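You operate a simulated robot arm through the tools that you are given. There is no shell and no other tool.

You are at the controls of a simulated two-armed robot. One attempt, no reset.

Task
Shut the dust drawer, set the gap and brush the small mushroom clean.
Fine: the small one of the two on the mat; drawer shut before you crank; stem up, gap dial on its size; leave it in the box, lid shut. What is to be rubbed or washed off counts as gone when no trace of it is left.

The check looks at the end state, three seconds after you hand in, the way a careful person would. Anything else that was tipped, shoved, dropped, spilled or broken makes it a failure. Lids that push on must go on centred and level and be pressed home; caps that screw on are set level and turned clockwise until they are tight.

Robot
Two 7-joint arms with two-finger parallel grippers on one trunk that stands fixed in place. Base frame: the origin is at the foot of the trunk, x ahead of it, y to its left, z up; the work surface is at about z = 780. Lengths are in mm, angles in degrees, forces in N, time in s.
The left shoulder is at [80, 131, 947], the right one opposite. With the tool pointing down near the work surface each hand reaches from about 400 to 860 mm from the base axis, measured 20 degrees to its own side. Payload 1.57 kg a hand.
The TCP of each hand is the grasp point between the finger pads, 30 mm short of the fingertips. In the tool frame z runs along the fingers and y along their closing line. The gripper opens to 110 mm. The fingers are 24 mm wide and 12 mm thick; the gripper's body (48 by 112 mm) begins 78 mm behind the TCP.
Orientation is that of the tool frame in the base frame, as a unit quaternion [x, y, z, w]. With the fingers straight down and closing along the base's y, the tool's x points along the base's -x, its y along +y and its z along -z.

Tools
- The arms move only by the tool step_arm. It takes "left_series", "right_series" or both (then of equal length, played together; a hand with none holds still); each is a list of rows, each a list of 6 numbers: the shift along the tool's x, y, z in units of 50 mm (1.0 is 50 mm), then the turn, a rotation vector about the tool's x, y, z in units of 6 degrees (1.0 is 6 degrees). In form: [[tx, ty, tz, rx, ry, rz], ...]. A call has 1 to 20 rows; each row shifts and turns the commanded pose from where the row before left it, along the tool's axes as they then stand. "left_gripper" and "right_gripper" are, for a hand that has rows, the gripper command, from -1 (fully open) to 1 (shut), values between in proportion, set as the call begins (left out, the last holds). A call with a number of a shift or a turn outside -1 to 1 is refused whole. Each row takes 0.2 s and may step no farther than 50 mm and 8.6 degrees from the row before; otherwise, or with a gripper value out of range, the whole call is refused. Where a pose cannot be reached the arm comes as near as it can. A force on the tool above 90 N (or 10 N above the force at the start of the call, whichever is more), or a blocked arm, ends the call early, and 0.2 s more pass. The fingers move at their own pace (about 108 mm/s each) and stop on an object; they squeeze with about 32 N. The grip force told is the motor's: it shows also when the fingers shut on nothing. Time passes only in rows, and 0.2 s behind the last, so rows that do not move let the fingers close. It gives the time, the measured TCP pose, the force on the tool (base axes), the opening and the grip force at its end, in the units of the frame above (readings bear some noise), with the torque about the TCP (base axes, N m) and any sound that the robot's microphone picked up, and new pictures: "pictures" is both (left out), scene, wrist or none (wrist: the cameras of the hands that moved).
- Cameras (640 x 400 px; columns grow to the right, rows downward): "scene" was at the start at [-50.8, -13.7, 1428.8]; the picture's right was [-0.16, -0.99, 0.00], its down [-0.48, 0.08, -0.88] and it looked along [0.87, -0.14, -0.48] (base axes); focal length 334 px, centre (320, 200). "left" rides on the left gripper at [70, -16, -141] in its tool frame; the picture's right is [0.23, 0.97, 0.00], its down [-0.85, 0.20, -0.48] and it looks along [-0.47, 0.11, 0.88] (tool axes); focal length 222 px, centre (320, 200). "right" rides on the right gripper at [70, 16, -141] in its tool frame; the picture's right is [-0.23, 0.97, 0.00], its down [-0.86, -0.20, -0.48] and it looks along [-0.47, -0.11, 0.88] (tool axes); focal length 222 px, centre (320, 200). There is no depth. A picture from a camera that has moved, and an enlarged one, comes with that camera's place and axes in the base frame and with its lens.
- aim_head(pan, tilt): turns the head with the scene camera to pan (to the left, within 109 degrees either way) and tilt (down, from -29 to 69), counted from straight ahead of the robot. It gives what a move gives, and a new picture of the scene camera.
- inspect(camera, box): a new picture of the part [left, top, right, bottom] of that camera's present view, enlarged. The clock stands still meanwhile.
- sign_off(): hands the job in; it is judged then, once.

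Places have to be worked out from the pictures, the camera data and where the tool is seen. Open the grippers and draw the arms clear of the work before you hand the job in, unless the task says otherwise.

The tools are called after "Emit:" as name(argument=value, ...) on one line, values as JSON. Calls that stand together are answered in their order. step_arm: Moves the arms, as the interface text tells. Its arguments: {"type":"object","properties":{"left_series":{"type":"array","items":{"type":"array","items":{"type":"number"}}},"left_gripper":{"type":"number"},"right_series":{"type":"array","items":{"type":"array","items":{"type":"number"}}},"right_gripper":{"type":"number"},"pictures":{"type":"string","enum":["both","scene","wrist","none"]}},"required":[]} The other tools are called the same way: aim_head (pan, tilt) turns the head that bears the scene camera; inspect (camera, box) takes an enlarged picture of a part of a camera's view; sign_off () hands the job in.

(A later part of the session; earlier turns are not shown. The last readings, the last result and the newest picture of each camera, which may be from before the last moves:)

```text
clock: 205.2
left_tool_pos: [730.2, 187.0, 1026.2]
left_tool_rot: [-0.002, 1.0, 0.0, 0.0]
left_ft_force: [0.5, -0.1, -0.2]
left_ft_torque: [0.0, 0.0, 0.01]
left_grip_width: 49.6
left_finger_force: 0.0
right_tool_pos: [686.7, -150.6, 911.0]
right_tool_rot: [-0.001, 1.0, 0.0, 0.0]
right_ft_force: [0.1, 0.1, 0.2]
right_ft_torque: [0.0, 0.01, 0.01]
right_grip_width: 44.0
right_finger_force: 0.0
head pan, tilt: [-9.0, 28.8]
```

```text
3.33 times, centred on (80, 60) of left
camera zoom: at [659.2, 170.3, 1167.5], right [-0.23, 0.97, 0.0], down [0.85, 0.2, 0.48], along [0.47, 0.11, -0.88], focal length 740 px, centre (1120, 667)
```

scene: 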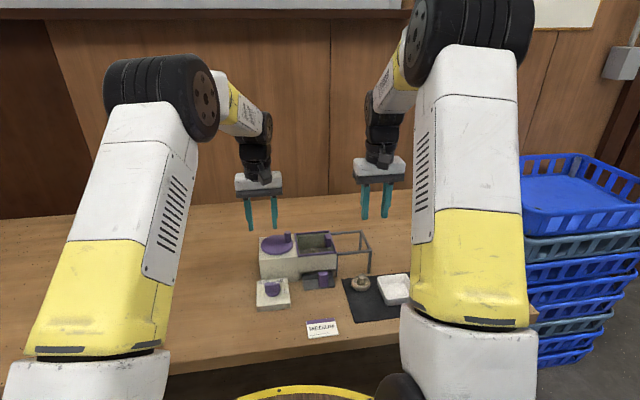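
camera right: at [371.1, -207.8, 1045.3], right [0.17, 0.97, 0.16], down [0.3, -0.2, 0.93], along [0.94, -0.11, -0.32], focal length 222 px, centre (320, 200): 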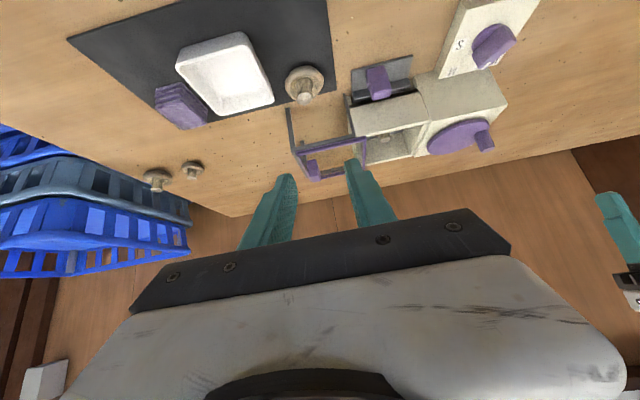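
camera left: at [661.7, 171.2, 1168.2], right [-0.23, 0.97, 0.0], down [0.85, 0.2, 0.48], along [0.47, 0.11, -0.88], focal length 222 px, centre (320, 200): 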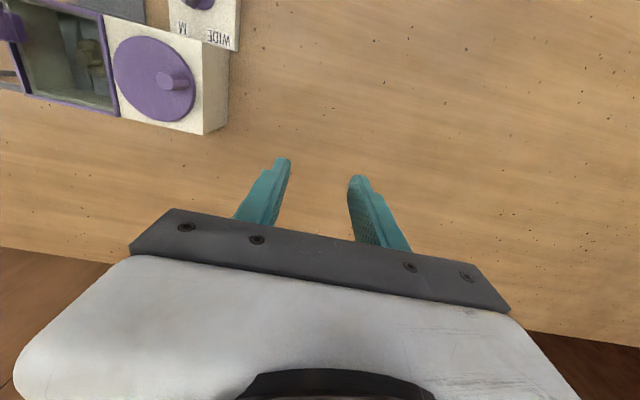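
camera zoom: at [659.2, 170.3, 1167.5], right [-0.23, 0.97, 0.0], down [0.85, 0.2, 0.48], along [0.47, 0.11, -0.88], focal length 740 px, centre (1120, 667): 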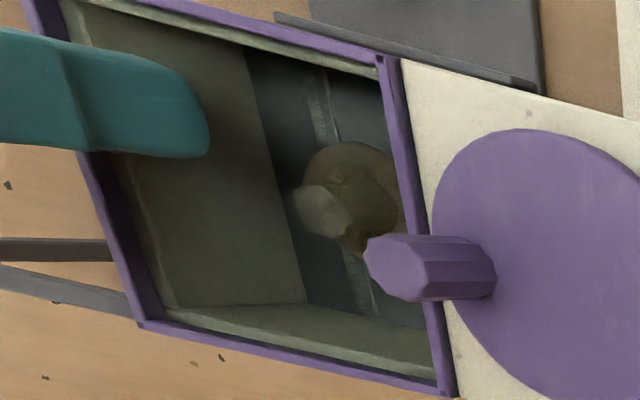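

Emit:
step_arm(right_series=[[-0.04, -0.05, 0, 0, 0, 0], [0, 0, 0, 0, 0, 0], [0, 0, 0, 0, 0, 0], [0, -0.1, 0, 0, 0, 0], [0, -0.25, 0, 0, 0, 0], [0, -0.25, 0, 0, 0, 0], [0, -0.25, 0, 0, 0, 0], [0, -0.25, 0, 0, 0, 0], [0, -0.25, 0, 0, 0, 0], [0, -0.25, 0, 0, 0, 0], [0, -0.25, 0, 0, 0, 0], [0, 0, 0, 0, 0, 0]], right_gripper=1, pictures="none")

Emit:
step_arm(right_series=[[0, 0, 0, 0, 0, 0], [0, 0, 0, 0, 0, 0], [0, 0, -0.5, 0, 0, 0], [0, 0, -1, 0, 0, 0], [-0.13, 0.85, 0, 0, 0, 0], [-0.13, 0.85, 0, 0, 0, 0], [-0.13, 0.86, 0, 0, 0, 0], [0, 0, 0, 0, 0, 0]], right_gripper=0.25, pictures="none")

Emit:
inspect(camera="right", box=[275, 90, 355, 160])

Emit:
inspect(camera="left", box=[60, 30, 120, 90])

Emit:
inspect(camera="scene", box=[298, 230, 340, 260])

```text
clock: 207.8
left_tool_pos: [729.1, 185.7, 1026.0]
left_tool_rot: [-0.001, 1.0, 0.0, 0.0]
left_ft_force: [-0.6, -0.5, 0.3]
left_ft_torque: [-0.02, 0.05, 0.02]
left_grip_width: 49.6
left_finger_force: 0.0
right_tool_pos: [689.1, -249.0, 911.3]
right_tool_rot: [0.0, 1.0, 0.0, 0.001]
right_ft_force: [-19.7, -0.4, 7.7]
right_ft_torque: [-0.02, 0.41, 0.01]
right_grip_width: 15.8
right_finger_force: 30.9
head pan, tilt: [-9.0, 28.8]
```

```text
clock: 209.6
left_tool_pos: [729.0, 186.2, 1025.0]
left_tool_rot: [-0.002, 1.0, -0.001, 0.0]
left_ft_force: [0.3, -0.3, 0.6]
left_ft_torque: [0.01, 0.02, 0.01]
left_grip_width: 49.4
left_finger_force: 0.0
right_tool_pos: [709.5, -117.1, 986.2]
right_tool_rot: [0.0, 1.0, 0.0, 0.0]
right_ft_force: [0.6, 0.1, 0.1]
right_ft_torque: [-0.01, -0.01, 0.01]
right_grip_width: 41.3
right_finger_force: 0.2
head pan, tilt: [-9.0, 28.8]
```

```text
5.71 times, centred on (315, 125) of right
camera zoom: at [641.2, -100.9, 1125.6], right [0.23, 0.97, 0.0], down [0.85, -0.2, 0.48], along [0.47, -0.11, -0.88], focal length 1269 px, centre (349, 629)
```

zoom: 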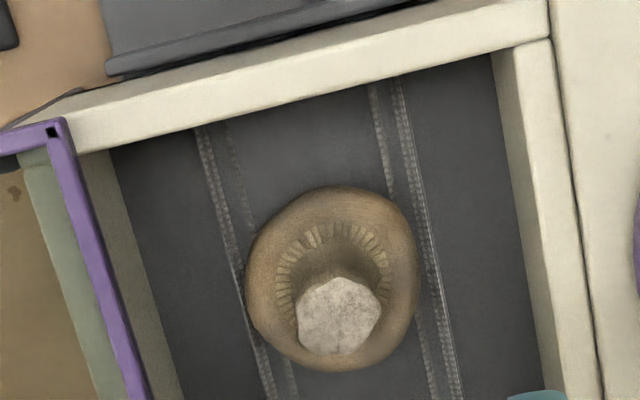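

```text
6.67 times, centred on (90, 60) of left
camera zoom: at [659.2, 170.2, 1167.5], right [-0.23, 0.97, 0.0], down [0.85, 0.2, 0.48], along [0.47, 0.11, -0.88], focal length 1481 px, centre (1853, 1133)
```

zoom: 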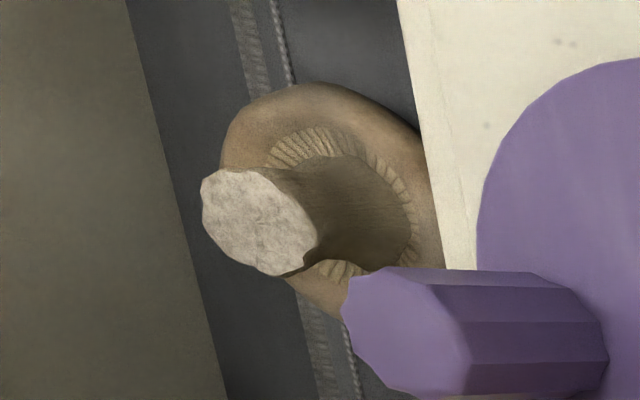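

```text
13.33 times, centred on (319, 245) of scene
camera zoom: at [-50.7, -13.7, 1428.8], right [-0.16, -0.99, 0.0], down [-0.48, 0.08, -0.88], along [0.87, -0.14, -0.48], focal length 4454 px, centre (333, -400)
```

zoom: 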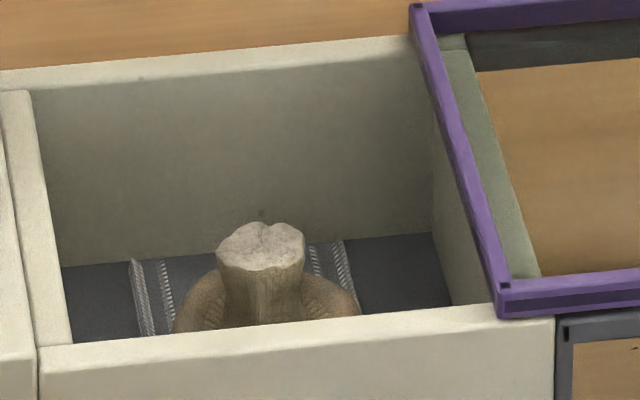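

The gills now look continuous all around the cap, where before there were smudged gaps – so this half turn at S did clean something. I compare with the earlier close-up views.

Emit:
inspect(camera="right", box=[303, 110, 333, 138])

Emit:
inspect(camera="left", box=[75, 35, 105, 65])

Emit:
inspect(camera="right", box=[300, 120, 330, 150])

```text
14.29 times, centred on (318, 124) of right
camera zoom: at [641.2, -100.9, 1125.6], right [0.23, 0.97, 0.0], down [0.85, -0.2, 0.48], along [0.47, -0.11, -0.88], focal length 3173 px, centre (349, 1286)
```

zoom: 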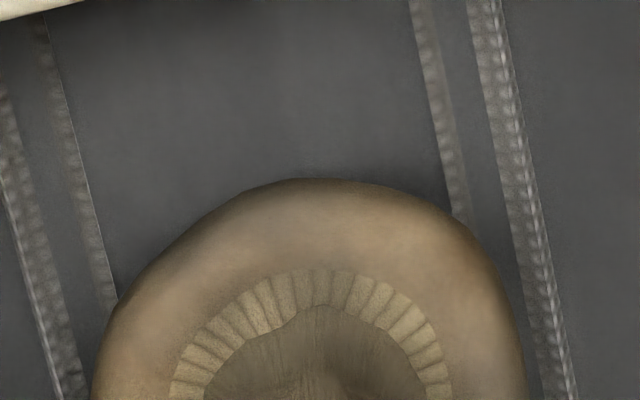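

```text
13.33 times, centred on (90, 50) of left
camera zoom: at [659.2, 170.2, 1167.5], right [-0.23, 0.97, 0.0], down [0.85, 0.2, 0.48], along [0.47, 0.11, -0.88], focal length 2962 px, centre (3387, 2200)
```

zoom: 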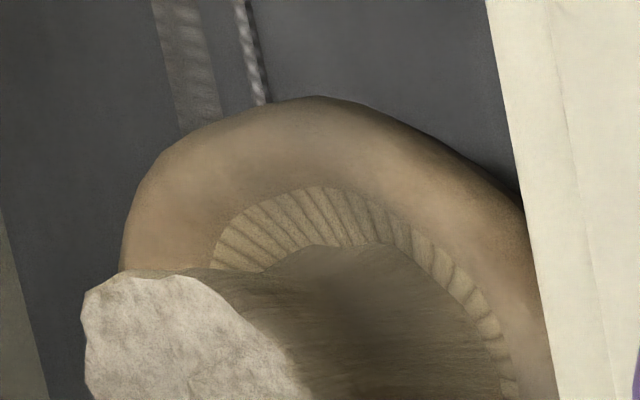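

```text
13.33 times, centred on (315, 135) of right
camera zoom: at [641.2, -100.9, 1125.6], right [0.23, 0.97, 0.0], down [0.85, -0.2, 0.48], along [0.47, -0.11, -0.88], focal length 2962 px, centre (387, 1067)
```

zoom: 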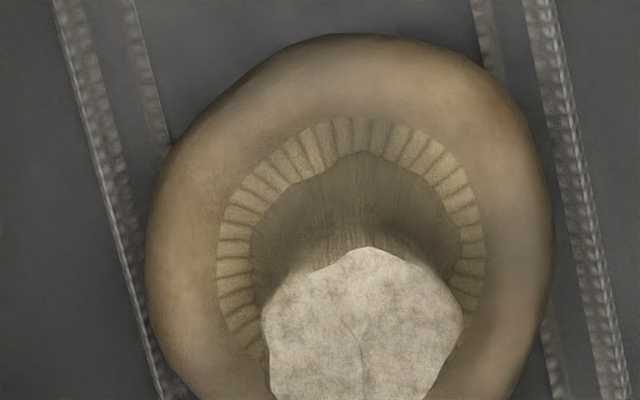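

Yes: the gills and cap that were darkly smudged after the M runs are clearly cleaner now. So S is right and the heavier drag is the brushes working. I shut the lid again and will push the crank with the closed fingers as a post instead of gripping.

Emit:
step_arm(right_series=[[0.13, -0.86, 0, 0, 0, 0], [0.13, -0.86, 0, 0, 0, 0], [0.15, -0.9, 0, 0, 0, 0], [0, 0, 0.6, 0, 0, 0], [0, 0, 0.6, 0, 0, 0], [0, 0, 0.3, 0, 0, 0], [0, 0, 0, 0, 0, 0]], right_gripper=0.25, pictures="none")

Emit:
inspect(camera="scene", box=[310, 195, 390, 265])

```text
clock: 211.2
left_tool_pos: [729.7, 185.7, 1024.9]
left_tool_rot: [-0.001, 1.0, 0.0, 0.0]
left_ft_force: [0.2, 0.6, 0.2]
left_ft_torque: [0.01, 0.01, -0.01]
left_grip_width: 49.5
left_finger_force: 0.0
right_tool_pos: [688.9, -248.4, 910.3]
right_tool_rot: [0.001, 1.0, 0.0, 0.0]
right_ft_force: [0.3, 0.6, 0.7]
right_ft_torque: [0.03, -0.04, 0.0]
right_grip_width: 41.4
right_finger_force: 0.2
head pan, tilt: [-9.0, 28.8]
```

```text
5.71 times, centred on (350, 230) of scene
camera zoom: at [-50.7, -13.7, 1428.8], right [-0.16, -0.99, 0.0], down [-0.48, 0.08, -0.88], along [0.87, -0.14, -0.48], focal length 1909 px, centre (149, 29)
```

zoom: 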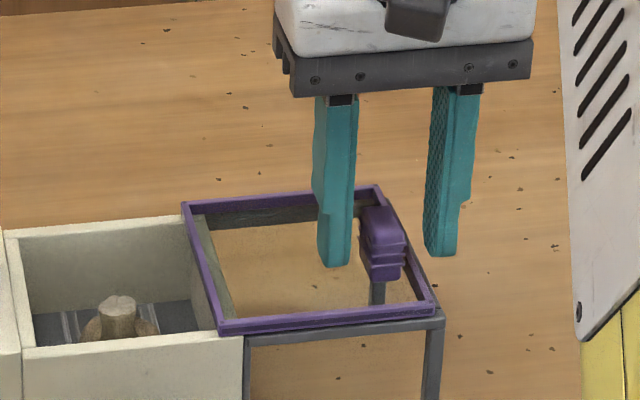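

Aligned with the handle. I close on it and slide the lid shut against its stop.

Emit:
step_arm(right_series=[[0, 0, 0, 0, 0, 0], [0, 0, 0, 0, 0, 0], [0, 0, 0, 0, 0, 0], [0, 0.25, 0, 0, 0, 0], [0, 0.25, 0, 0, 0, 0], [0, 0.25, 0, 0, 0, 0], [0, 0.25, 0, 0, 0, 0], [0, 0.25, 0, 0, 0, 0], [0, 0.25, 0, 0, 0, 0], [0, 0.25, 0, 0, 0, 0], [0, 0.1, 0, 0, 0, 0], [0, 0.06, 0, 0, 0, 0], [0, 0.05, 0, 0, 0, 0], [0, 0, 0, 0, 0, 0]], right_gripper=1, pictures="none")

```text
clock: 214.2
left_tool_pos: [729.9, 185.5, 1025.7]
left_tool_rot: [-0.002, 1.0, 0.0, 0.0]
left_ft_force: [0.6, 0.3, -0.6]
left_ft_torque: [0.01, 0.03, -0.02]
left_grip_width: 49.5
left_finger_force: 0.0
right_tool_pos: [688.1, -153.5, 909.9]
right_tool_rot: [0.0, 1.0, -0.001, 0.001]
right_ft_force: [-3.2, -9.0, -3.1]
right_ft_torque: [-0.1, 0.36, 0.04]
right_grip_width: 15.4
right_finger_force: 30.8
head pan, tilt: [-9.0, 28.8]
```

The lid is at its stop (−153.5, 9 N). I release it, retreat the right hand, and bring the left hand, fingers closed, above the point behind the peg (738, −29).

Emit:
step_arm(right_series=[[0, 0, 0, 0, 0, 0], [0, 0, 0, 0, 0, 0], [0, 0, -0.5, 0, 0, 0], [0, 0, -0.8, 0, 0, 0], [0, 0, -0.8, 0, 0, 0], [0.4, -0.7, 0, 0, 0, 0], [0.4, -0.7, 0, 0, 0, 0], [0.4, -0.7, 0, 0, 0, 0], [0, 0, 0, 0, 0, 0]], right_gripper=0.3, pictures="none")

Emit:
step_arm(left_series=[[-0.034, -0.86, 0.2, 0, 0, 0], [-0.034, -0.86, 0.2, 0, 0, 0], [-0.034, -0.86, 0.2, 0, 0, 0], [-0.034, -0.86, 0.2, 0, 0, 0], [-0.034, -0.85, 0.2, 0, 0, 0], [0, 0, 0.3, 0, 0, 0], [0, 0, 0, 0, 0, 0]], left_gripper=1, pictures="none")

Emit:
inspect(camera="left", box=[220, 60, 420, 240])

Emit:
inspect(camera="scene", box=[250, 195, 350, 265])

```text
clock: 216.2
left_tool_pos: [730.0, 186.7, 1024.9]
left_tool_rot: [-0.002, 1.0, 0.0, 0.0]
left_ft_force: [0.8, 0.1, 0.0]
left_ft_torque: [-0.01, -0.05, -0.01]
left_grip_width: 49.4
left_finger_force: 0.0
right_tool_pos: [627.9, -257.2, 1015.5]
right_tool_rot: [-0.001, 1.0, 0.0, 0.0]
right_ft_force: [-0.6, -0.4, -0.6]
right_ft_torque: [-0.01, -0.04, 0.0]
right_grip_width: 38.6
right_finger_force: 0.0
head pan, tilt: [-9.0, 28.8]
```

```text
clock: 217.8
left_tool_pos: [738.7, -29.9, 958.6]
left_tool_rot: [-0.002, 1.0, -0.001, 0.0]
left_ft_force: [-0.5, 0.5, 0.3]
left_ft_torque: [0.01, 0.01, 0.01]
left_grip_width: 0.0
left_finger_force: 21.1
right_tool_pos: [628.0, -258.1, 1015.2]
right_tool_rot: [-0.001, 1.0, 0.0, 0.001]
right_ft_force: [0.7, 0.3, 0.9]
right_ft_torque: [0.0, 0.01, 0.02]
right_grip_width: 38.5
right_finger_force: 0.1
head pan, tilt: [-9.0, 28.8]
```

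```text
2.22 times, centred on (320, 150) of left
camera zoom: at [668.1, -45.5, 1101.4], right [-0.23, 0.97, 0.0], down [0.85, 0.2, 0.48], along [0.47, 0.11, -0.88], focal length 494 px, centre (320, 311)
```

zoom: 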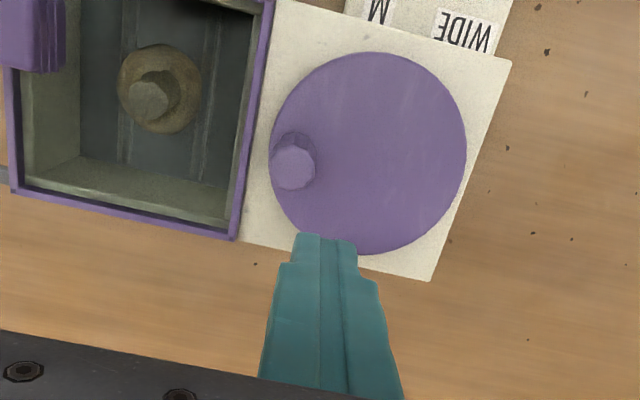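

```text
5.71 times, centred on (300, 230) of scene
camera zoom: at [-50.8, -13.8, 1428.8], right [-0.16, -0.99, 0.0], down [-0.48, 0.08, -0.88], along [0.87, -0.14, -0.48], focal length 1909 px, centre (434, 29)
```

zoom: 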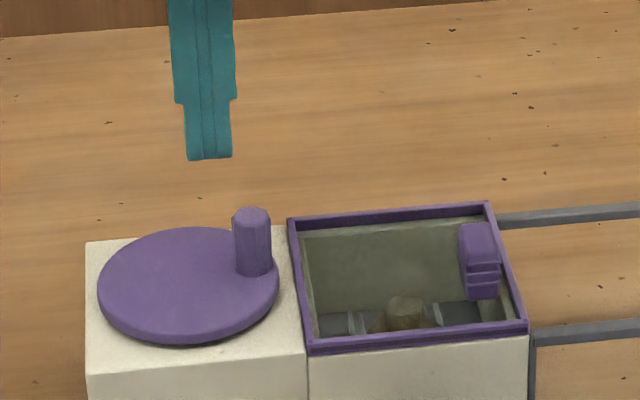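

Everything ready. I lower the closed fingers behind the peg and start pushing along the circle, checking after a short stretch.

Emit:
step_arm(left_series=[[0, 0, 0.45, 0, 0, 0], [0, 0, 0.44, 0, 0, 0], [0.0529, -0.0898, 0, 0, 0, 0], [0.0663, -0.0804, 0, 0, 0, 0], [0.078, -0.069, 0, 0, 0, 0], [0.0879, -0.056, 0, 0, 0, 0], [0.0956, -0.0415, 0, 0, 0, 0]], pictures="none")

Emit:
inspect(camera="scene", box=[250, 195, 350, 265])

```text
clock: 219.4
left_tool_pos: [728.7, -39.0, 914.6]
left_tool_rot: [-0.004, 1.0, 0.002, 0.009]
left_ft_force: [68.3, 19.7, -17.2]
left_ft_torque: [0.35, -0.47, 0.1]
left_grip_width: 0.3
left_finger_force: 21.6
right_tool_pos: [631.1, -257.9, 1012.9]
right_tool_rot: [0.0, 1.0, 0.0, 0.0]
right_ft_force: [0.2, -0.6, 0.0]
right_ft_torque: [0.03, 0.01, -0.01]
right_grip_width: 38.3
right_finger_force: 0.1
head pan, tilt: [-9.0, 28.8]
```

```text
5.71 times, centred on (300, 230) of scene
camera zoom: at [-46.7, -12.9, 1428.9], right [-0.16, -0.99, 0.0], down [-0.48, 0.07, -0.88], along [0.86, -0.14, -0.48], focal length 1909 px, centre (434, 29)
```

zoom: 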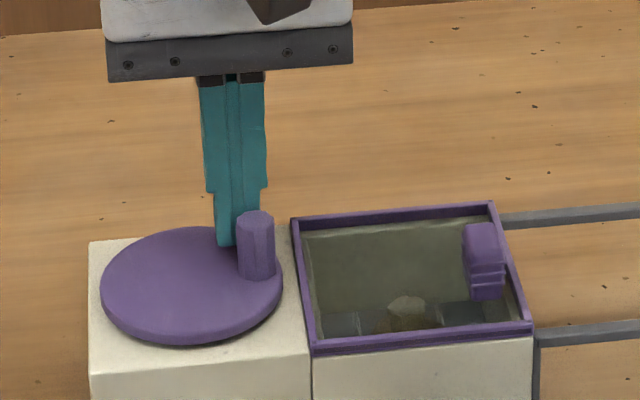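

The peg did not move even at 70 N: a hard block, not drag. I back off at once.

Emit:
step_arm(left_series=[[-0.0956, 0.0415, 0, 0, 0, 0], [-0.0879, 0.056, 0, 0, 0, 0], [-0.078, 0.069, 0, 0, 0, 0], [-0.0663, 0.0804, 0, 0, 0, 0], [0, 0, 0, 0, 0, 0]], pictures="none")

Emit:
inspect(camera="scene", box=[250, 195, 350, 265])

Emit:
inspect(camera="right", box=[385, 135, 465, 205])

```text
clock: 220.6
left_tool_pos: [735.3, -33.9, 914.6]
left_tool_rot: [-0.001, 1.0, 0.0, -0.001]
left_ft_force: [-0.4, 0.0, 0.2]
left_ft_torque: [0.04, 0.0, -0.01]
left_grip_width: 0.0
left_finger_force: 21.4
right_tool_pos: [629.7, -256.8, 1014.3]
right_tool_rot: [0.0, 1.0, 0.001, 0.0]
right_ft_force: [0.1, 0.2, 0.0]
right_ft_torque: [-0.02, 0.0, 0.02]
right_grip_width: 38.5
right_finger_force: 0.0
head pan, tilt: [-9.0, 28.8]
```

```text
5.71 times, centred on (300, 230) of scene
camera zoom: at [-51.0, -13.9, 1428.8], right [-0.16, -0.99, 0.0], down [-0.48, 0.08, -0.88], along [0.87, -0.14, -0.48], focal length 1909 px, centre (434, 29)
```

zoom: 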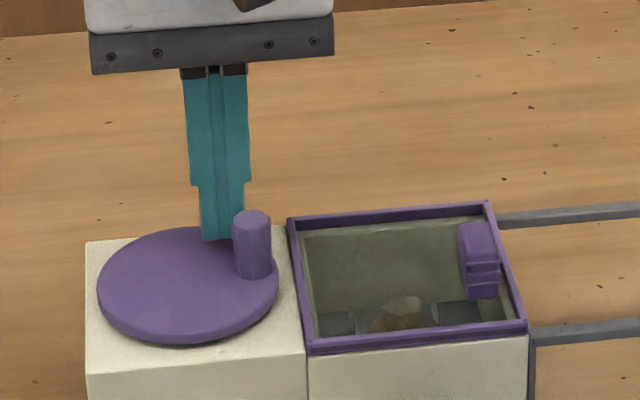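

```text
5.71 times, centred on (425, 170) of right
camera zoom: at [559.9, -241.7, 1155.7], right [0.23, 0.97, 0.0], down [0.85, -0.2, 0.48], along [0.47, -0.11, -0.88], focal length 1269 px, centre (-280, 371)
```

zoom: 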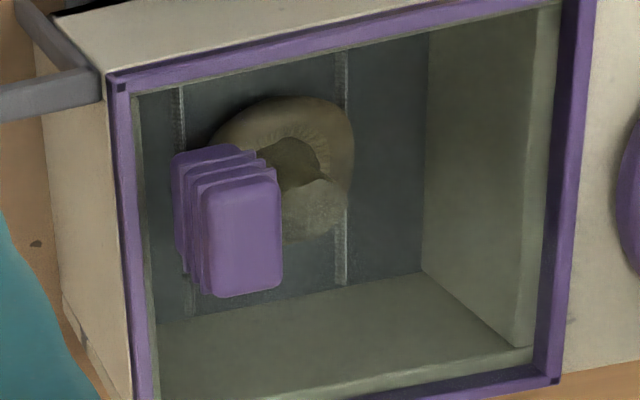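

I'll return the dial to M and test whether the crank frees up, which tells whether S was too tight. Left hand up, over the knob, yawed to the bar (−92°).

Emit:
step_arm(left_series=[[0, 0, -0.8, 0, 0, 0], [0, 0, -0.7, 0, 0, 0], [0.65, 0.195, 0, 0, 0, 0], [0.65, 0.195, 0, 0, 0, 0], [0.65, 0.195, 0, 0, 0, 0], [0.66, 0.195, 0, 0, 0, 0], [0, 0, 0, 0, 0, 0]], left_gripper=-0.1, pictures="none")

Emit:
step_arm(left_series=[[0, 0, 0, 0, 0, 0.96], [0, 0, 0, 0, 0, 0.96], [0, 0, 0, 0, 0, 0.96], [0, 0, 0, 0, 0, 0.96], [0, 0, 0, 0, 0, 0.96], [0, 0, 0, 0, 0, 0.96], [0, 0, 0, 0, 0, 0.96], [0, 0, 0, 0, 0, 0.96], [0, 0, 0, 0, 0, 0.96], [0, 0, 0, 0, 0, 0.96], [0, 0, 0, 0, 0, 0.96], [0, 0, 0, 0, 0, 0.96], [0, 0, 0, 0, 0, 0.96], [0, 0, 0, 0, 0, 0.96], [0, 0, 0, 0, 0, 0.96], [0, 0, 0, 0, 0, 0.96], [0, 0, 0, 0, 0, 0]], pictures="none")

Emit:
inspect(camera="left", box=[220, 60, 420, 240])

```text
clock: 222.2
left_tool_pos: [604.7, 6.1, 991.9]
left_tool_rot: [-0.002, 1.0, 0.0, 0.0]
left_ft_force: [0.3, -1.1, -0.1]
left_ft_torque: [-0.01, -0.01, 0.01]
left_grip_width: 60.7
left_finger_force: 0.1
right_tool_pos: [627.9, -257.7, 1014.3]
right_tool_rot: [0.0, 1.0, 0.0, 0.0]
right_ft_force: [-0.3, 0.1, -0.4]
right_ft_torque: [-0.01, 0.01, 0.04]
right_grip_width: 38.7
right_finger_force: 0.1
head pan, tilt: [-9.0, 28.8]
```

```text
clock: 225.8
left_tool_pos: [605.1, 5.5, 990.7]
left_tool_rot: [0.719, 0.695, 0.0, 0.0]
left_ft_force: [-0.4, -0.3, -0.5]
left_ft_torque: [-0.03, -0.03, 0.0]
left_grip_width: 60.6
left_finger_force: 0.1
right_tool_pos: [629.0, -257.9, 1014.9]
right_tool_rot: [0.0, 1.0, 0.0, 0.001]
right_ft_force: [0.1, 0.4, -0.2]
right_ft_torque: [-0.01, 0.0, -0.01]
right_grip_width: 38.4
right_finger_force: 0.0
head pan, tilt: [-9.0, 28.8]
```

```text
2.22 times, centred on (320, 150) of left
camera zoom: at [590.8, 76.3, 1132.3], right [0.98, 0.19, 0.0], down [0.17, -0.86, 0.48], along [0.09, -0.47, -0.88], focal length 494 px, centre (320, 311)
```

zoom: 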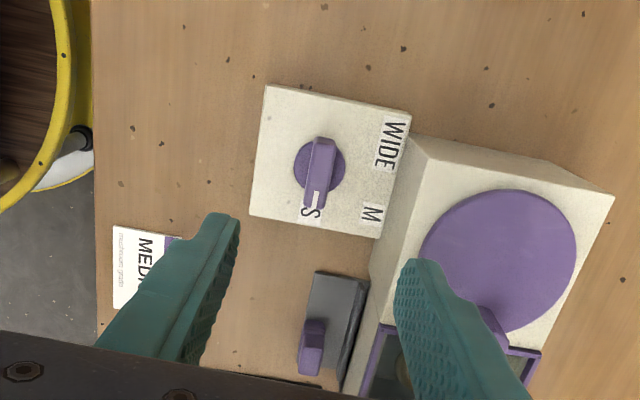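

Aligned with the bar. I descend, grip, and turn 60° counter-clockwise back to M.

Emit:
step_arm(left_series=[[0, 0, 0.8, 0, 0, 0], [0, 0, 0.8, 0, 0, 0], [0, 0, 0.8, 0, 0, 0], [0, 0, 0.63, 0, 0, 0], [0, 0, 0, 0, 0, 0]], pictures="none")

Emit:
step_arm(left_series=[[0, 0, 0, 0, 0, 0], [0, 0, 0, 0, 0, 0], [0, 0, 0, 0, 0, 0]], left_gripper=1, pictures="none")

Emit:
step_arm(left_series=[[0, 0, 0, 0, 0, -0.9], [0, 0, 0, 0, 0, -0.9], [0, 0, 0, 0, 0, -0.9], [0, 0, 0, 0, 0, -0.9], [0, 0, 0, 0, 0, -0.9], [0, 0, 0, 0, 0, -0.9]], pictures="none")

```text
clock: 227.0
left_tool_pos: [606.1, 5.9, 838.3]
left_tool_rot: [0.719, 0.695, 0.0, 0.0]
left_ft_force: [-0.1, -0.5, -0.4]
left_ft_torque: [0.0, 0.03, -0.02]
left_grip_width: 60.2
left_finger_force: 0.1
right_tool_pos: [628.3, -258.1, 1015.4]
right_tool_rot: [0.0, 1.0, 0.0, 0.0]
right_ft_force: [-0.4, 0.5, 0.1]
right_ft_torque: [0.0, 0.0, 0.01]
right_grip_width: 38.5
right_finger_force: 0.1
head pan, tilt: [-9.0, 28.8]
```

```text
clock: 227.8
left_tool_pos: [605.5, 6.7, 838.9]
left_tool_rot: [0.718, 0.696, 0.0, 0.0]
left_ft_force: [-5.4, -0.5, -2.9]
left_ft_torque: [0.09, -0.32, 0.7]
left_grip_width: 14.4
left_finger_force: 30.6
right_tool_pos: [629.0, -257.9, 1015.7]
right_tool_rot: [-0.001, 1.0, 0.0, 0.001]
right_ft_force: [0.4, -0.2, -1.4]
right_ft_torque: [0.01, -0.01, 0.03]
right_grip_width: 38.5
right_finger_force: 0.1
head pan, tilt: [-9.0, 28.8]
```

```text
clock: 229.2
left_tool_pos: [604.5, 7.0, 837.6]
left_tool_rot: [0.496, 0.868, 0.0, -0.001]
left_ft_force: [-13.7, 3.3, 4.3]
left_ft_torque: [0.43, 0.42, -0.01]
left_grip_width: 13.9
left_finger_force: 29.9
right_tool_pos: [628.9, -256.4, 1016.8]
right_tool_rot: [0.0, 1.0, 0.0, 0.001]
right_ft_force: [0.3, -0.1, 0.1]
right_ft_torque: [-0.03, -0.02, -0.01]
right_grip_width: 38.8
right_finger_force: 0.1
head pan, tilt: [-9.0, 28.8]
```

Turning with it (−59.5°). The remaining 27.5° to M, then release and lift.

Emit:
step_arm(left_series=[[0, 0, 0, 0, 0, -0.9], [0, 0, 0, 0, 0, -0.9], [0, 0, 0, 0, 0, -0.9], [0, 0, 0, 0, 0, -0.9], [0, 0, 0, 0, 0, -0.95], [0, 0, 0, 0, 0, 0]], pictures="none")

Emit:
step_arm(left_series=[[0, 0, 0, 0, 0, 0], [0, 0, 0, 0, 0, 0], [0, 0, -0.8, 0, 0, 0], [0, 0, -0.8, 0, 0, 0], [0, 0, -0.8, 0, 0, 0], [0, 0, 0, 0, 0, 0]], left_gripper=-0.1, pictures="none")

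Emit:
inspect(camera="left", box=[285, 100, 365, 190])

Emit:
inspect(camera="scene", box=[250, 265, 300, 315])

```text
clock: 230.6
left_tool_pos: [603.3, 5.3, 839.2]
left_tool_rot: [0.277, 0.961, 0.0, -0.001]
left_ft_force: [-19.9, 2.7, -7.1]
left_ft_torque: [-0.07, -0.1, -0.01]
left_grip_width: 13.8
left_finger_force: 30.6
right_tool_pos: [627.7, -257.4, 1016.8]
right_tool_rot: [0.0, 1.0, -0.001, 0.001]
right_ft_force: [0.2, -0.2, 0.6]
right_ft_torque: [0.01, -0.01, 0.01]
right_grip_width: 38.5
right_finger_force: 0.1
head pan, tilt: [-9.0, 28.8]
```

```text
clock: 232.0
left_tool_pos: [603.9, 5.3, 959.1]
left_tool_rot: [0.277, 0.961, 0.0, 0.0]
left_ft_force: [-0.3, 0.1, 0.1]
left_ft_torque: [-0.01, 0.0, -0.05]
left_grip_width: 60.6
left_finger_force: 0.1
right_tool_pos: [629.5, -257.7, 1014.9]
right_tool_rot: [0.001, 1.0, 0.0, 0.002]
right_ft_force: [0.3, 0.6, -0.2]
right_ft_torque: [-0.03, 0.01, -0.02]
right_grip_width: 38.6
right_finger_force: 0.0
head pan, tilt: [-9.0, 28.8]
```

```text
4.44 times, centred on (325, 145) of left
camera zoom: at [535.9, 30.2, 1101.3], right [0.33, 0.94, 0.0], down [0.83, -0.29, 0.48], along [0.45, -0.16, -0.88], focal length 987 px, centre (298, 444)
```

zoom: 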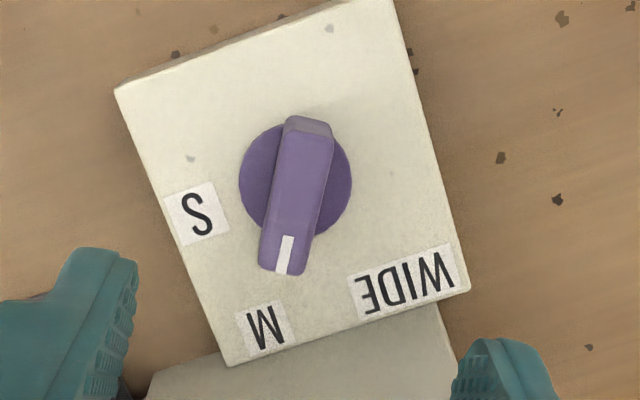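

```text
8.00 times, centred on (275, 290) of scene
camera zoom: at [-50.8, -13.8, 1428.8], right [-0.16, -0.99, 0.0], down [-0.48, 0.08, -0.88], along [0.87, -0.14, -0.48], focal length 2673 px, centre (680, -520)
```

zoom: 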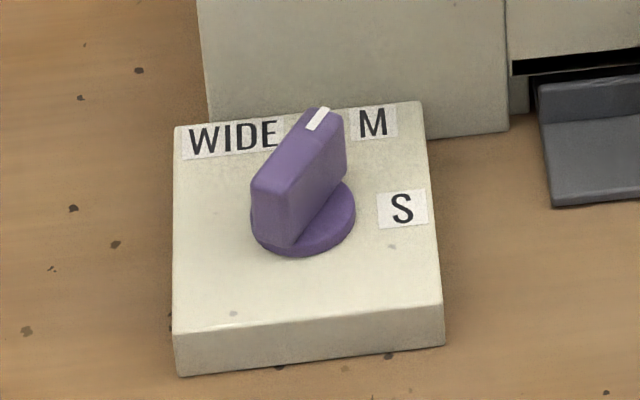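

Dial back on M, same position as before. I unwind the hand and go to the peg (715.5, −46.5) to test the crank.

Emit:
step_arm(left_series=[[0, 0, 0, 0, 0, -0.9], [0, 0, 0, 0, 0, -0.9], [0, 0, 0, 0, 0, -0.9], [0, 0, 0, 0, 0, -0.9], [0, 0, 0, 0, 0, -0.9], [0, 0, 0, 0, 0, -0.87], [-0.74, -0.345, 0, 0, 0, 0], [-0.74, -0.345, 0, 0, 0, 0], [-0.75, -0.345, 0, 0, 0, 0], [0, 0, 0, 0, 0, 0]], left_gripper=0.3, pictures="none")

Emit:
inspect(camera="left", box=[220, 60, 420, 240])

```text
clock: 234.2
left_tool_pos: [717.7, -46.6, 959.7]
left_tool_rot: [-0.001, 1.0, 0.0, 0.0]
left_ft_force: [0.0, 0.1, 0.0]
left_ft_torque: [0.03, -0.01, -0.02]
left_grip_width: 38.5
left_finger_force: 0.1
right_tool_pos: [628.8, -258.4, 1014.8]
right_tool_rot: [0.0, 1.0, 0.0, 0.001]
right_ft_force: [0.2, -0.2, 0.4]
right_ft_torque: [-0.02, -0.03, 0.01]
right_grip_width: 38.6
right_finger_force: 0.1
head pan, tilt: [-9.0, 28.8]
```

```text
2.22 times, centred on (320, 150) of left
camera zoom: at [646.1, -61.7, 1101.1], right [-0.23, 0.97, 0.0], down [0.86, 0.2, 0.48], along [0.47, 0.11, -0.88], focal length 494 px, centre (320, 311)
```

zoom: 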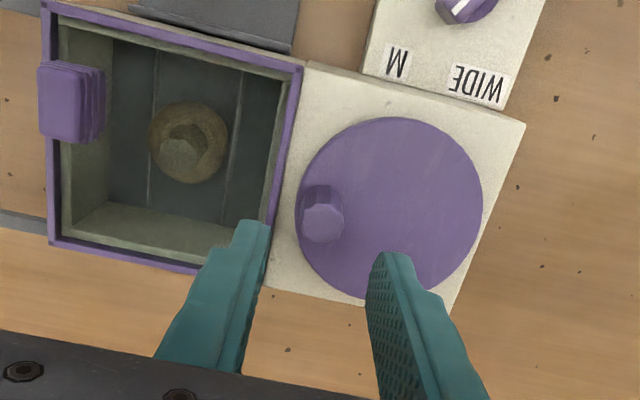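

Peg now at about (710.5, −47). I shift 7 mm, descend and grip, then try a few degrees.

Emit:
step_arm(left_series=[[0.14, -0.01, 0.4, 0, 0, 0], [0, 0, 0.5, 0, 0, 0], [0, 0, 0, 0, 0, 0]], pictures="none")

Emit:
step_arm(left_series=[[0, 0, 0, 0, 0, 0], [0, 0, 0, 0, 0, 0], [0, 0, 0, 0, 0, 0]], left_gripper=1, pictures="none")

Emit:
step_arm(left_series=[[0.104, 0.0, 0, 0, 0, 0], [0.104, 0.015, 0, 0, 0, 0]], pictures="none")

Emit:
inspect(camera="scene", box=[250, 195, 350, 265])

```text
clock: 235.0
left_tool_pos: [709.5, -46.7, 913.5]
left_tool_rot: [0.0, 1.0, -0.001, 0.0]
left_ft_force: [-0.5, -0.1, -0.3]
left_ft_torque: [0.0, 0.01, 0.0]
left_grip_width: 38.6
left_finger_force: 0.1
right_tool_pos: [628.5, -257.1, 1015.0]
right_tool_rot: [0.0, 1.0, 0.0, 0.001]
right_ft_force: [-0.5, 0.1, -0.4]
right_ft_torque: [-0.01, -0.01, 0.03]
right_grip_width: 38.5
right_finger_force: 0.0
head pan, tilt: [-9.0, 28.8]
```

```text
clock: 235.8
left_tool_pos: [710.0, -46.7, 913.7]
left_tool_rot: [0.0, 1.0, 0.0, 0.0]
left_ft_force: [1.5, 0.9, -0.8]
left_ft_torque: [0.0, -0.18, 0.0]
left_grip_width: 17.2
left_finger_force: 32.2
right_tool_pos: [628.4, -257.5, 1014.8]
right_tool_rot: [0.0, 1.0, 0.0, 0.0]
right_ft_force: [-0.2, -0.3, -0.3]
right_ft_torque: [0.0, 0.01, 0.01]
right_grip_width: 38.7
right_finger_force: 0.0
head pan, tilt: [-9.0, 28.8]
```

```text
clock: 236.4
left_tool_pos: [701.7, -46.6, 915.8]
left_tool_rot: [0.001, 1.0, 0.0, 0.003]
left_ft_force: [26.0, -5.5, -0.3]
left_ft_torque: [0.69, -0.45, -0.07]
left_grip_width: 17.5
left_finger_force: 32.1
right_tool_pos: [630.0, -257.7, 1013.4]
right_tool_rot: [0.0, 1.0, 0.0, 0.0]
right_ft_force: [-0.1, -0.5, -0.2]
right_ft_torque: [-0.01, 0.01, -0.02]
right_grip_width: 38.8
right_finger_force: 0.0
head pan, tilt: [-9.0, 28.8]
```

```text
5.71 times, centred on (300, 230) of scene
camera zoom: at [-49.4, -14.1, 1428.8], right [-0.16, -0.99, 0.0], down [-0.48, 0.08, -0.88], along [0.86, -0.14, -0.48], focal length 1909 px, centre (434, 29)
```

zoom: 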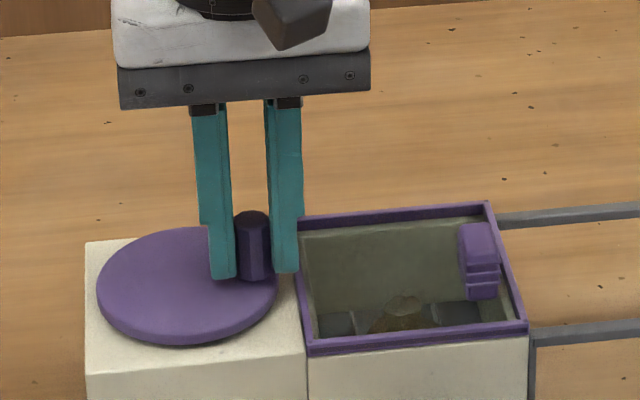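

The block is there at M too, so it is not the dial: the crank seems to have reached an end stop after ~10.5 turns. I test the other direction.

Emit:
step_arm(left_series=[[-0.104, -0.015, 0, 0, 0, 0], [-0.104, 0.0, 0, 0, 0, 0], [-0.204, 0.04, 0, 0, 0, 0], [-0.18, 0.1, 0, 0, 0, 0], [-0.134, 0.16, 0, 0, 0, 0], [0, 0, 0, 0, 0, 0]], pictures="none")

Emit:
inspect(camera="scene", box=[250, 195, 350, 265])

```text
clock: 237.8
left_tool_pos: [732.9, -30.6, 912.4]
left_tool_rot: [0.0, 1.0, 0.001, -0.004]
left_ft_force: [-24.4, 12.3, 2.8]
left_ft_torque: [-0.07, 0.45, 0.06]
left_grip_width: 17.0
left_finger_force: 32.0
right_tool_pos: [627.8, -256.9, 1016.0]
right_tool_rot: [-0.002, 1.0, 0.0, 0.001]
right_ft_force: [0.2, -0.1, -0.4]
right_ft_torque: [0.03, -0.06, 0.02]
right_grip_width: 38.6
right_finger_force: 0.1
head pan, tilt: [-9.0, 28.8]
```

```text
5.71 times, centred on (300, 230) of scene
camera zoom: at [-51.9, -13.2, 1428.8], right [-0.16, -0.99, 0.0], down [-0.48, 0.08, -0.88], along [0.87, -0.14, -0.48], focal length 1909 px, centre (434, 29)
```

zoom: 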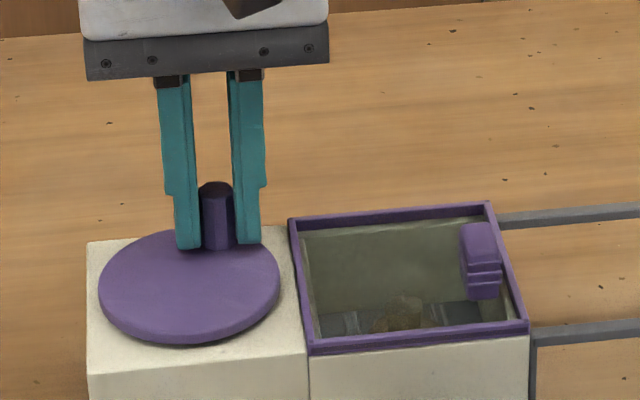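

Counter-clockwise it turns, so clockwise is at its end stop. The visible cleaning came with S, so I set the dial to S again and will crank counter-clockwise. Release, lift and go over the knob.

Emit:
step_arm(left_series=[[0, 0, 0, 0, 0, 0], [0, 0, 0, 0, 0, 0], [0, 0, -0.6, 0, 0, 0], [0, 0, -0.6, 0, 0, 0], [0.65, 0.185, 0, 0, 0, 0], [0.65, 0.185, 0, 0, 0, 0], [0.65, 0.185, 0, 0, 0, 0], [0.65, 0.185, 0, 0, 0, 0], [0, 0, 0, 0, 0, 0.88], [0, 0, 0, 0, 0, 0.88], [0, 0, 0, 0, 0, 0.88], [0, 0, 0, 0, 0, 0.88], [0, 0, 0, 0, 0, 0.88], [0, 0, 0, 0, 0, 0.88], [0, 0, 0, 0, 0, 0]], left_gripper=-0.1, pictures="none")

Emit:
inspect(camera="left", box=[220, 60, 420, 240])

Emit:
inspect(camera="scene", box=[245, 205, 365, 315])

```text
clock: 241.0
left_tool_pos: [605.1, 4.7, 974.2]
left_tool_rot: [0.273, 0.962, 0.0, 0.0]
left_ft_force: [0.7, -0.4, 0.4]
left_ft_torque: [-0.02, -0.01, 0.0]
left_grip_width: 60.7
left_finger_force: 0.1
right_tool_pos: [628.4, -257.5, 1016.1]
right_tool_rot: [0.0, 1.0, 0.0, 0.001]
right_ft_force: [-0.5, 0.5, 0.1]
right_ft_torque: [-0.05, 0.02, 0.0]
right_grip_width: 38.4
right_finger_force: 0.0
head pan, tilt: [-9.0, 28.8]
```

```text
2.22 times, centred on (320, 150) of left
camera zoom: at [537.1, 28.7, 1115.8], right [0.32, 0.95, 0.0], down [0.83, -0.28, 0.48], along [0.45, -0.15, -0.88], focal length 494 px, centre (320, 311)
```

zoom: 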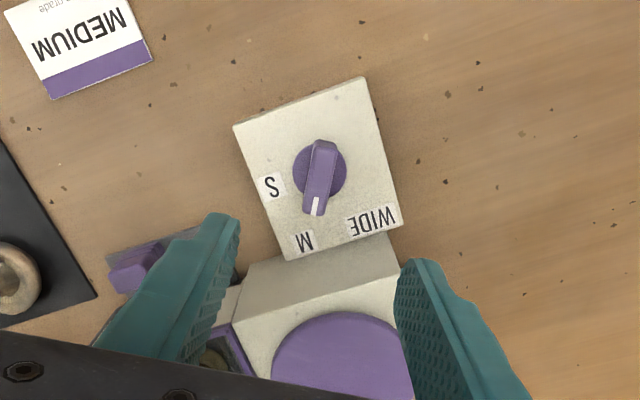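

```text
3.64 times, centred on (305, 260) of scene
camera zoom: at [-50.8, -13.8, 1428.8], right [-0.16, -0.99, 0.0], down [-0.48, 0.08, -0.88], along [0.87, -0.14, -0.48], focal length 1215 px, centre (374, -18)
```

zoom: 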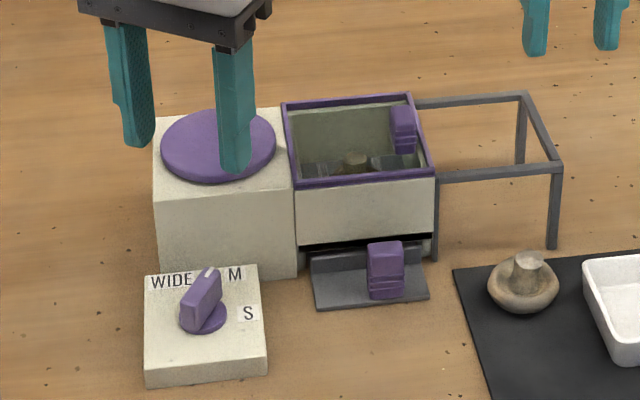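

Over the knob, aligned. Descend, grip and turn to S (60° clockwise, to its stop).

Emit:
step_arm(left_series=[[0, 0, 0.9, 0, 0, 0], [0, 0, 0.9, 0, 0, 0], [0, 0, 0.9, 0, 0, 0], [0, 0, 0, 0, 0, 0]], pictures="none")

Emit:
step_arm(left_series=[[0, 0, 0, 0, 0, 0], [0, 0, 0, 0, 0, 0], [0, 0, 0, 0, 0, 0]], left_gripper=1, pictures="none")

Emit:
step_arm(left_series=[[0, 0, 0, 0, 0, 0.9], [0, 0, 0, 0, 0, 0.9], [0, 0, 0, 0, 0, 0.9], [0, 0, 0, 0, 0, 0.9], [0, 0, 0, 0, 0, 0.9], [0, 0, 0, 0, 0, 0.9], [0, 0, 0, 0, 0, 0.9], [0, 0, 0, 0, 0, 0.9], [0, 0, 0, 0, 0, 0.9], [0, 0, 0, 0, 0, 0.9], [0, 0, 0, 0, 0, 0.9], [0, 0, 0, 0, 0, 0.2], [0, 0, 0, 0, 0, 0]], pictures="none")

Emit:
step_arm(left_series=[[0, 0, 0, 0, 0, 0], [0, 0, 0, 0, 0, 0], [0, 0, -0.8, 0, 0, 0], [0, 0, -0.8, 0, 0, 0], [0, 0, -0.8, 0, 0, 0], [0, 0, -0.6, 0, 0, 0], [0, 0, 0, 0, 0, 0]], left_gripper=-0.1, pictures="none")

Emit:
inspect(camera="left", box=[220, 60, 420, 240])

```text
clock: 242.0
left_tool_pos: [606.1, 4.9, 837.7]
left_tool_rot: [0.273, 0.962, 0.0, -0.001]
left_ft_force: [-0.5, -0.3, 0.7]
left_ft_torque: [0.0, -0.01, 0.03]
left_grip_width: 60.4
left_finger_force: 0.0
right_tool_pos: [629.1, -256.7, 1015.5]
right_tool_rot: [0.0, 1.0, 0.0, 0.001]
right_ft_force: [-0.1, -0.2, -0.4]
right_ft_torque: [-0.02, 0.02, 0.02]
right_grip_width: 38.4
right_finger_force: 0.0
head pan, tilt: [-9.0, 28.8]
```

```text
clock: 242.8
left_tool_pos: [606.0, 4.5, 839.0]
left_tool_rot: [0.273, 0.962, 0.0, 0.0]
left_ft_force: [-2.1, -1.2, -3.8]
left_ft_torque: [-0.22, -0.43, 0.0]
left_grip_width: 14.2
left_finger_force: 30.1
right_tool_pos: [628.4, -258.2, 1014.3]
right_tool_rot: [0.0, 1.0, 0.0, 0.001]
right_ft_force: [-0.6, 0.0, 0.1]
right_ft_torque: [0.01, -0.02, 0.03]
right_grip_width: 38.6
right_finger_force: 0.1
head pan, tilt: [-9.0, 28.8]
```

```text
clock: 245.6
left_tool_pos: [604.2, 5.3, 839.0]
left_tool_rot: [0.721, 0.692, -0.001, 0.0]
left_ft_force: [-12.7, -8.6, -6.6]
left_ft_torque: [-0.28, 0.12, 0.84]
left_grip_width: 14.6
left_finger_force: 30.8
right_tool_pos: [629.0, -256.1, 1015.3]
right_tool_rot: [0.0, 1.0, 0.0, 0.001]
right_ft_force: [1.0, -0.2, -0.4]
right_ft_torque: [0.03, -0.02, 0.0]
right_grip_width: 38.7
right_finger_force: 0.1
head pan, tilt: [-9.0, 28.8]
```

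```text
clock: 247.2
left_tool_pos: [606.3, 6.1, 989.8]
left_tool_rot: [0.721, 0.693, -0.001, 0.001]
left_ft_force: [0.0, -0.1, 1.1]
left_ft_torque: [-0.02, 0.04, -0.03]
left_grip_width: 60.7
left_finger_force: 0.0
right_tool_pos: [629.5, -257.4, 1014.9]
right_tool_rot: [0.0, 1.0, -0.001, 0.001]
right_ft_force: [0.2, 0.2, 0.3]
right_ft_torque: [-0.01, 0.02, 0.01]
right_grip_width: 38.4
right_finger_force: 0.1
head pan, tilt: [-9.0, 28.8]
```

```text
2.22 times, centred on (320, 150) of left
camera zoom: at [591.9, 76.3, 1131.6], right [0.98, 0.19, 0.0], down [0.17, -0.86, 0.48], along [0.09, -0.47, -0.88], focal length 494 px, centre (320, 311)
```

zoom: 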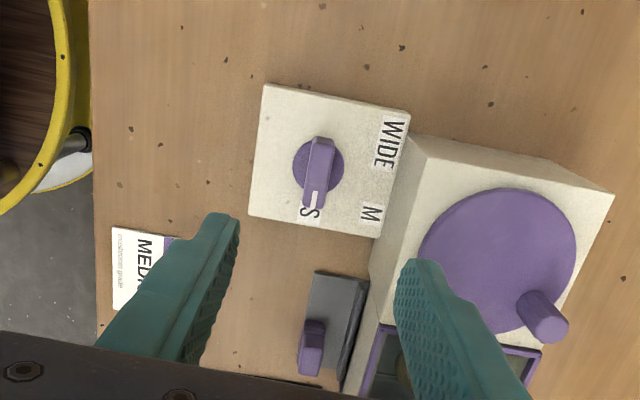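

Dial on S. I unwind the hand and go over the peg at about (737.5, −30).

Emit:
step_arm(left_series=[[0, 0, 0, 0, 0, -0.97], [0, 0, 0, 0, 0, -0.97], [0, 0, 0, 0, 0, -0.97], [0, 0, 0, 0, 0, -0.97], [0, 0, 0, 0, 0, -0.97], [0, 0, 0, 0, 0, -0.97], [0, 0, 0, 0, 0, -0.97], [0, 0, 0, 0, 0, -0.97], [0, 0, 0, 0, 0, -0.97], [0, 0, 0, 0, 0, -0.97], [0, 0, 0, 0, 0, -0.97], [0, 0, 0, 0, 0, -0.97], [0, 0, 0, 0, 0, -0.97], [0, 0, 0, 0, 0, -0.97], [0, 0, 0, 0, 0, -0.97], [0, 0, 0, 0, 0, -0.85], [0, 0, 0, 0, 0, 0]], left_gripper=0.3, pictures="none")

Emit:
step_arm(left_series=[[-0.66, -0.18, 0.15, 0, 0, 0], [-0.66, -0.18, 0.15, 0, 0, 0], [-0.66, -0.18, 0.15, 0, 0, 0], [-0.66, -0.18, 0.15, 0, 0, 0], [0, 0, 0, 0, 0, 0]], pictures="none")

Emit:
inspect(camera="left", box=[220, 60, 420, 240])

Emit:
inspect(camera="scene", box=[250, 195, 350, 265])

```text
clock: 250.8
left_tool_pos: [606.2, 5.6, 989.4]
left_tool_rot: [-0.002, 1.0, 0.0, 0.0]
left_ft_force: [-0.3, 0.5, -0.6]
left_ft_torque: [-0.01, 0.01, 0.04]
left_grip_width: 38.3
left_finger_force: 0.1
right_tool_pos: [628.8, -256.9, 1015.2]
right_tool_rot: [0.0, 1.0, -0.001, 0.001]
right_ft_force: [0.1, 0.3, 0.0]
right_ft_torque: [-0.01, 0.03, 0.0]
right_grip_width: 38.4
right_finger_force: 0.0
head pan, tilt: [-9.0, 28.8]
```

```text
clock: 252.0
left_tool_pos: [737.1, -29.2, 957.5]
left_tool_rot: [-0.001, 1.0, 0.001, 0.0]
left_ft_force: [-0.6, -0.7, -0.9]
left_ft_torque: [0.03, -0.01, 0.0]
left_grip_width: 38.5
left_finger_force: 0.0
right_tool_pos: [629.8, -257.3, 1014.5]
right_tool_rot: [0.0, 1.0, 0.0, 0.0]
right_ft_force: [0.3, -0.4, -0.1]
right_ft_torque: [-0.03, -0.02, 0.0]
right_grip_width: 38.4
right_finger_force: 0.0
head pan, tilt: [-9.0, 28.8]
```

```text
2.22 times, centred on (320, 150) of left
camera zoom: at [666.8, -46.3, 1100.0], right [-0.23, 0.97, 0.0], down [0.86, 0.2, 0.48], along [0.47, 0.11, -0.88], focal length 494 px, centre (320, 311)
```

zoom: 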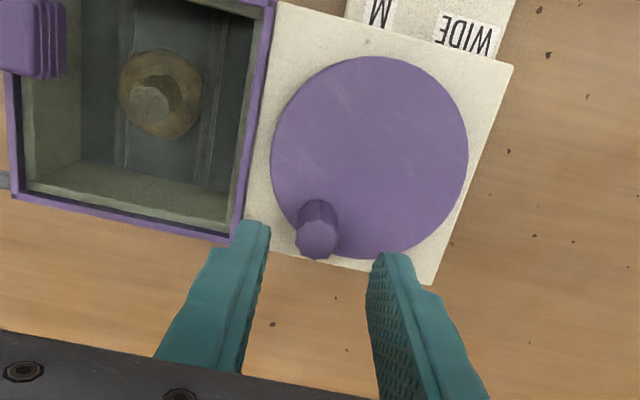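

```text
5.71 times, centred on (300, 230) of scene
camera zoom: at [-50.8, -13.8, 1428.8], right [-0.16, -0.99, 0.0], down [-0.48, 0.08, -0.88], along [0.87, -0.14, -0.48], focal length 1909 px, centre (434, 29)
```

zoom: 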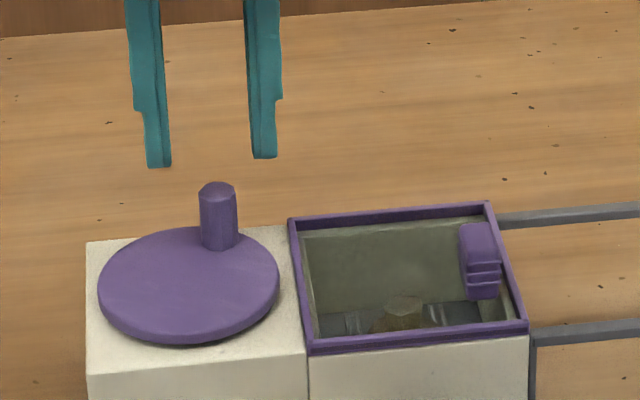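

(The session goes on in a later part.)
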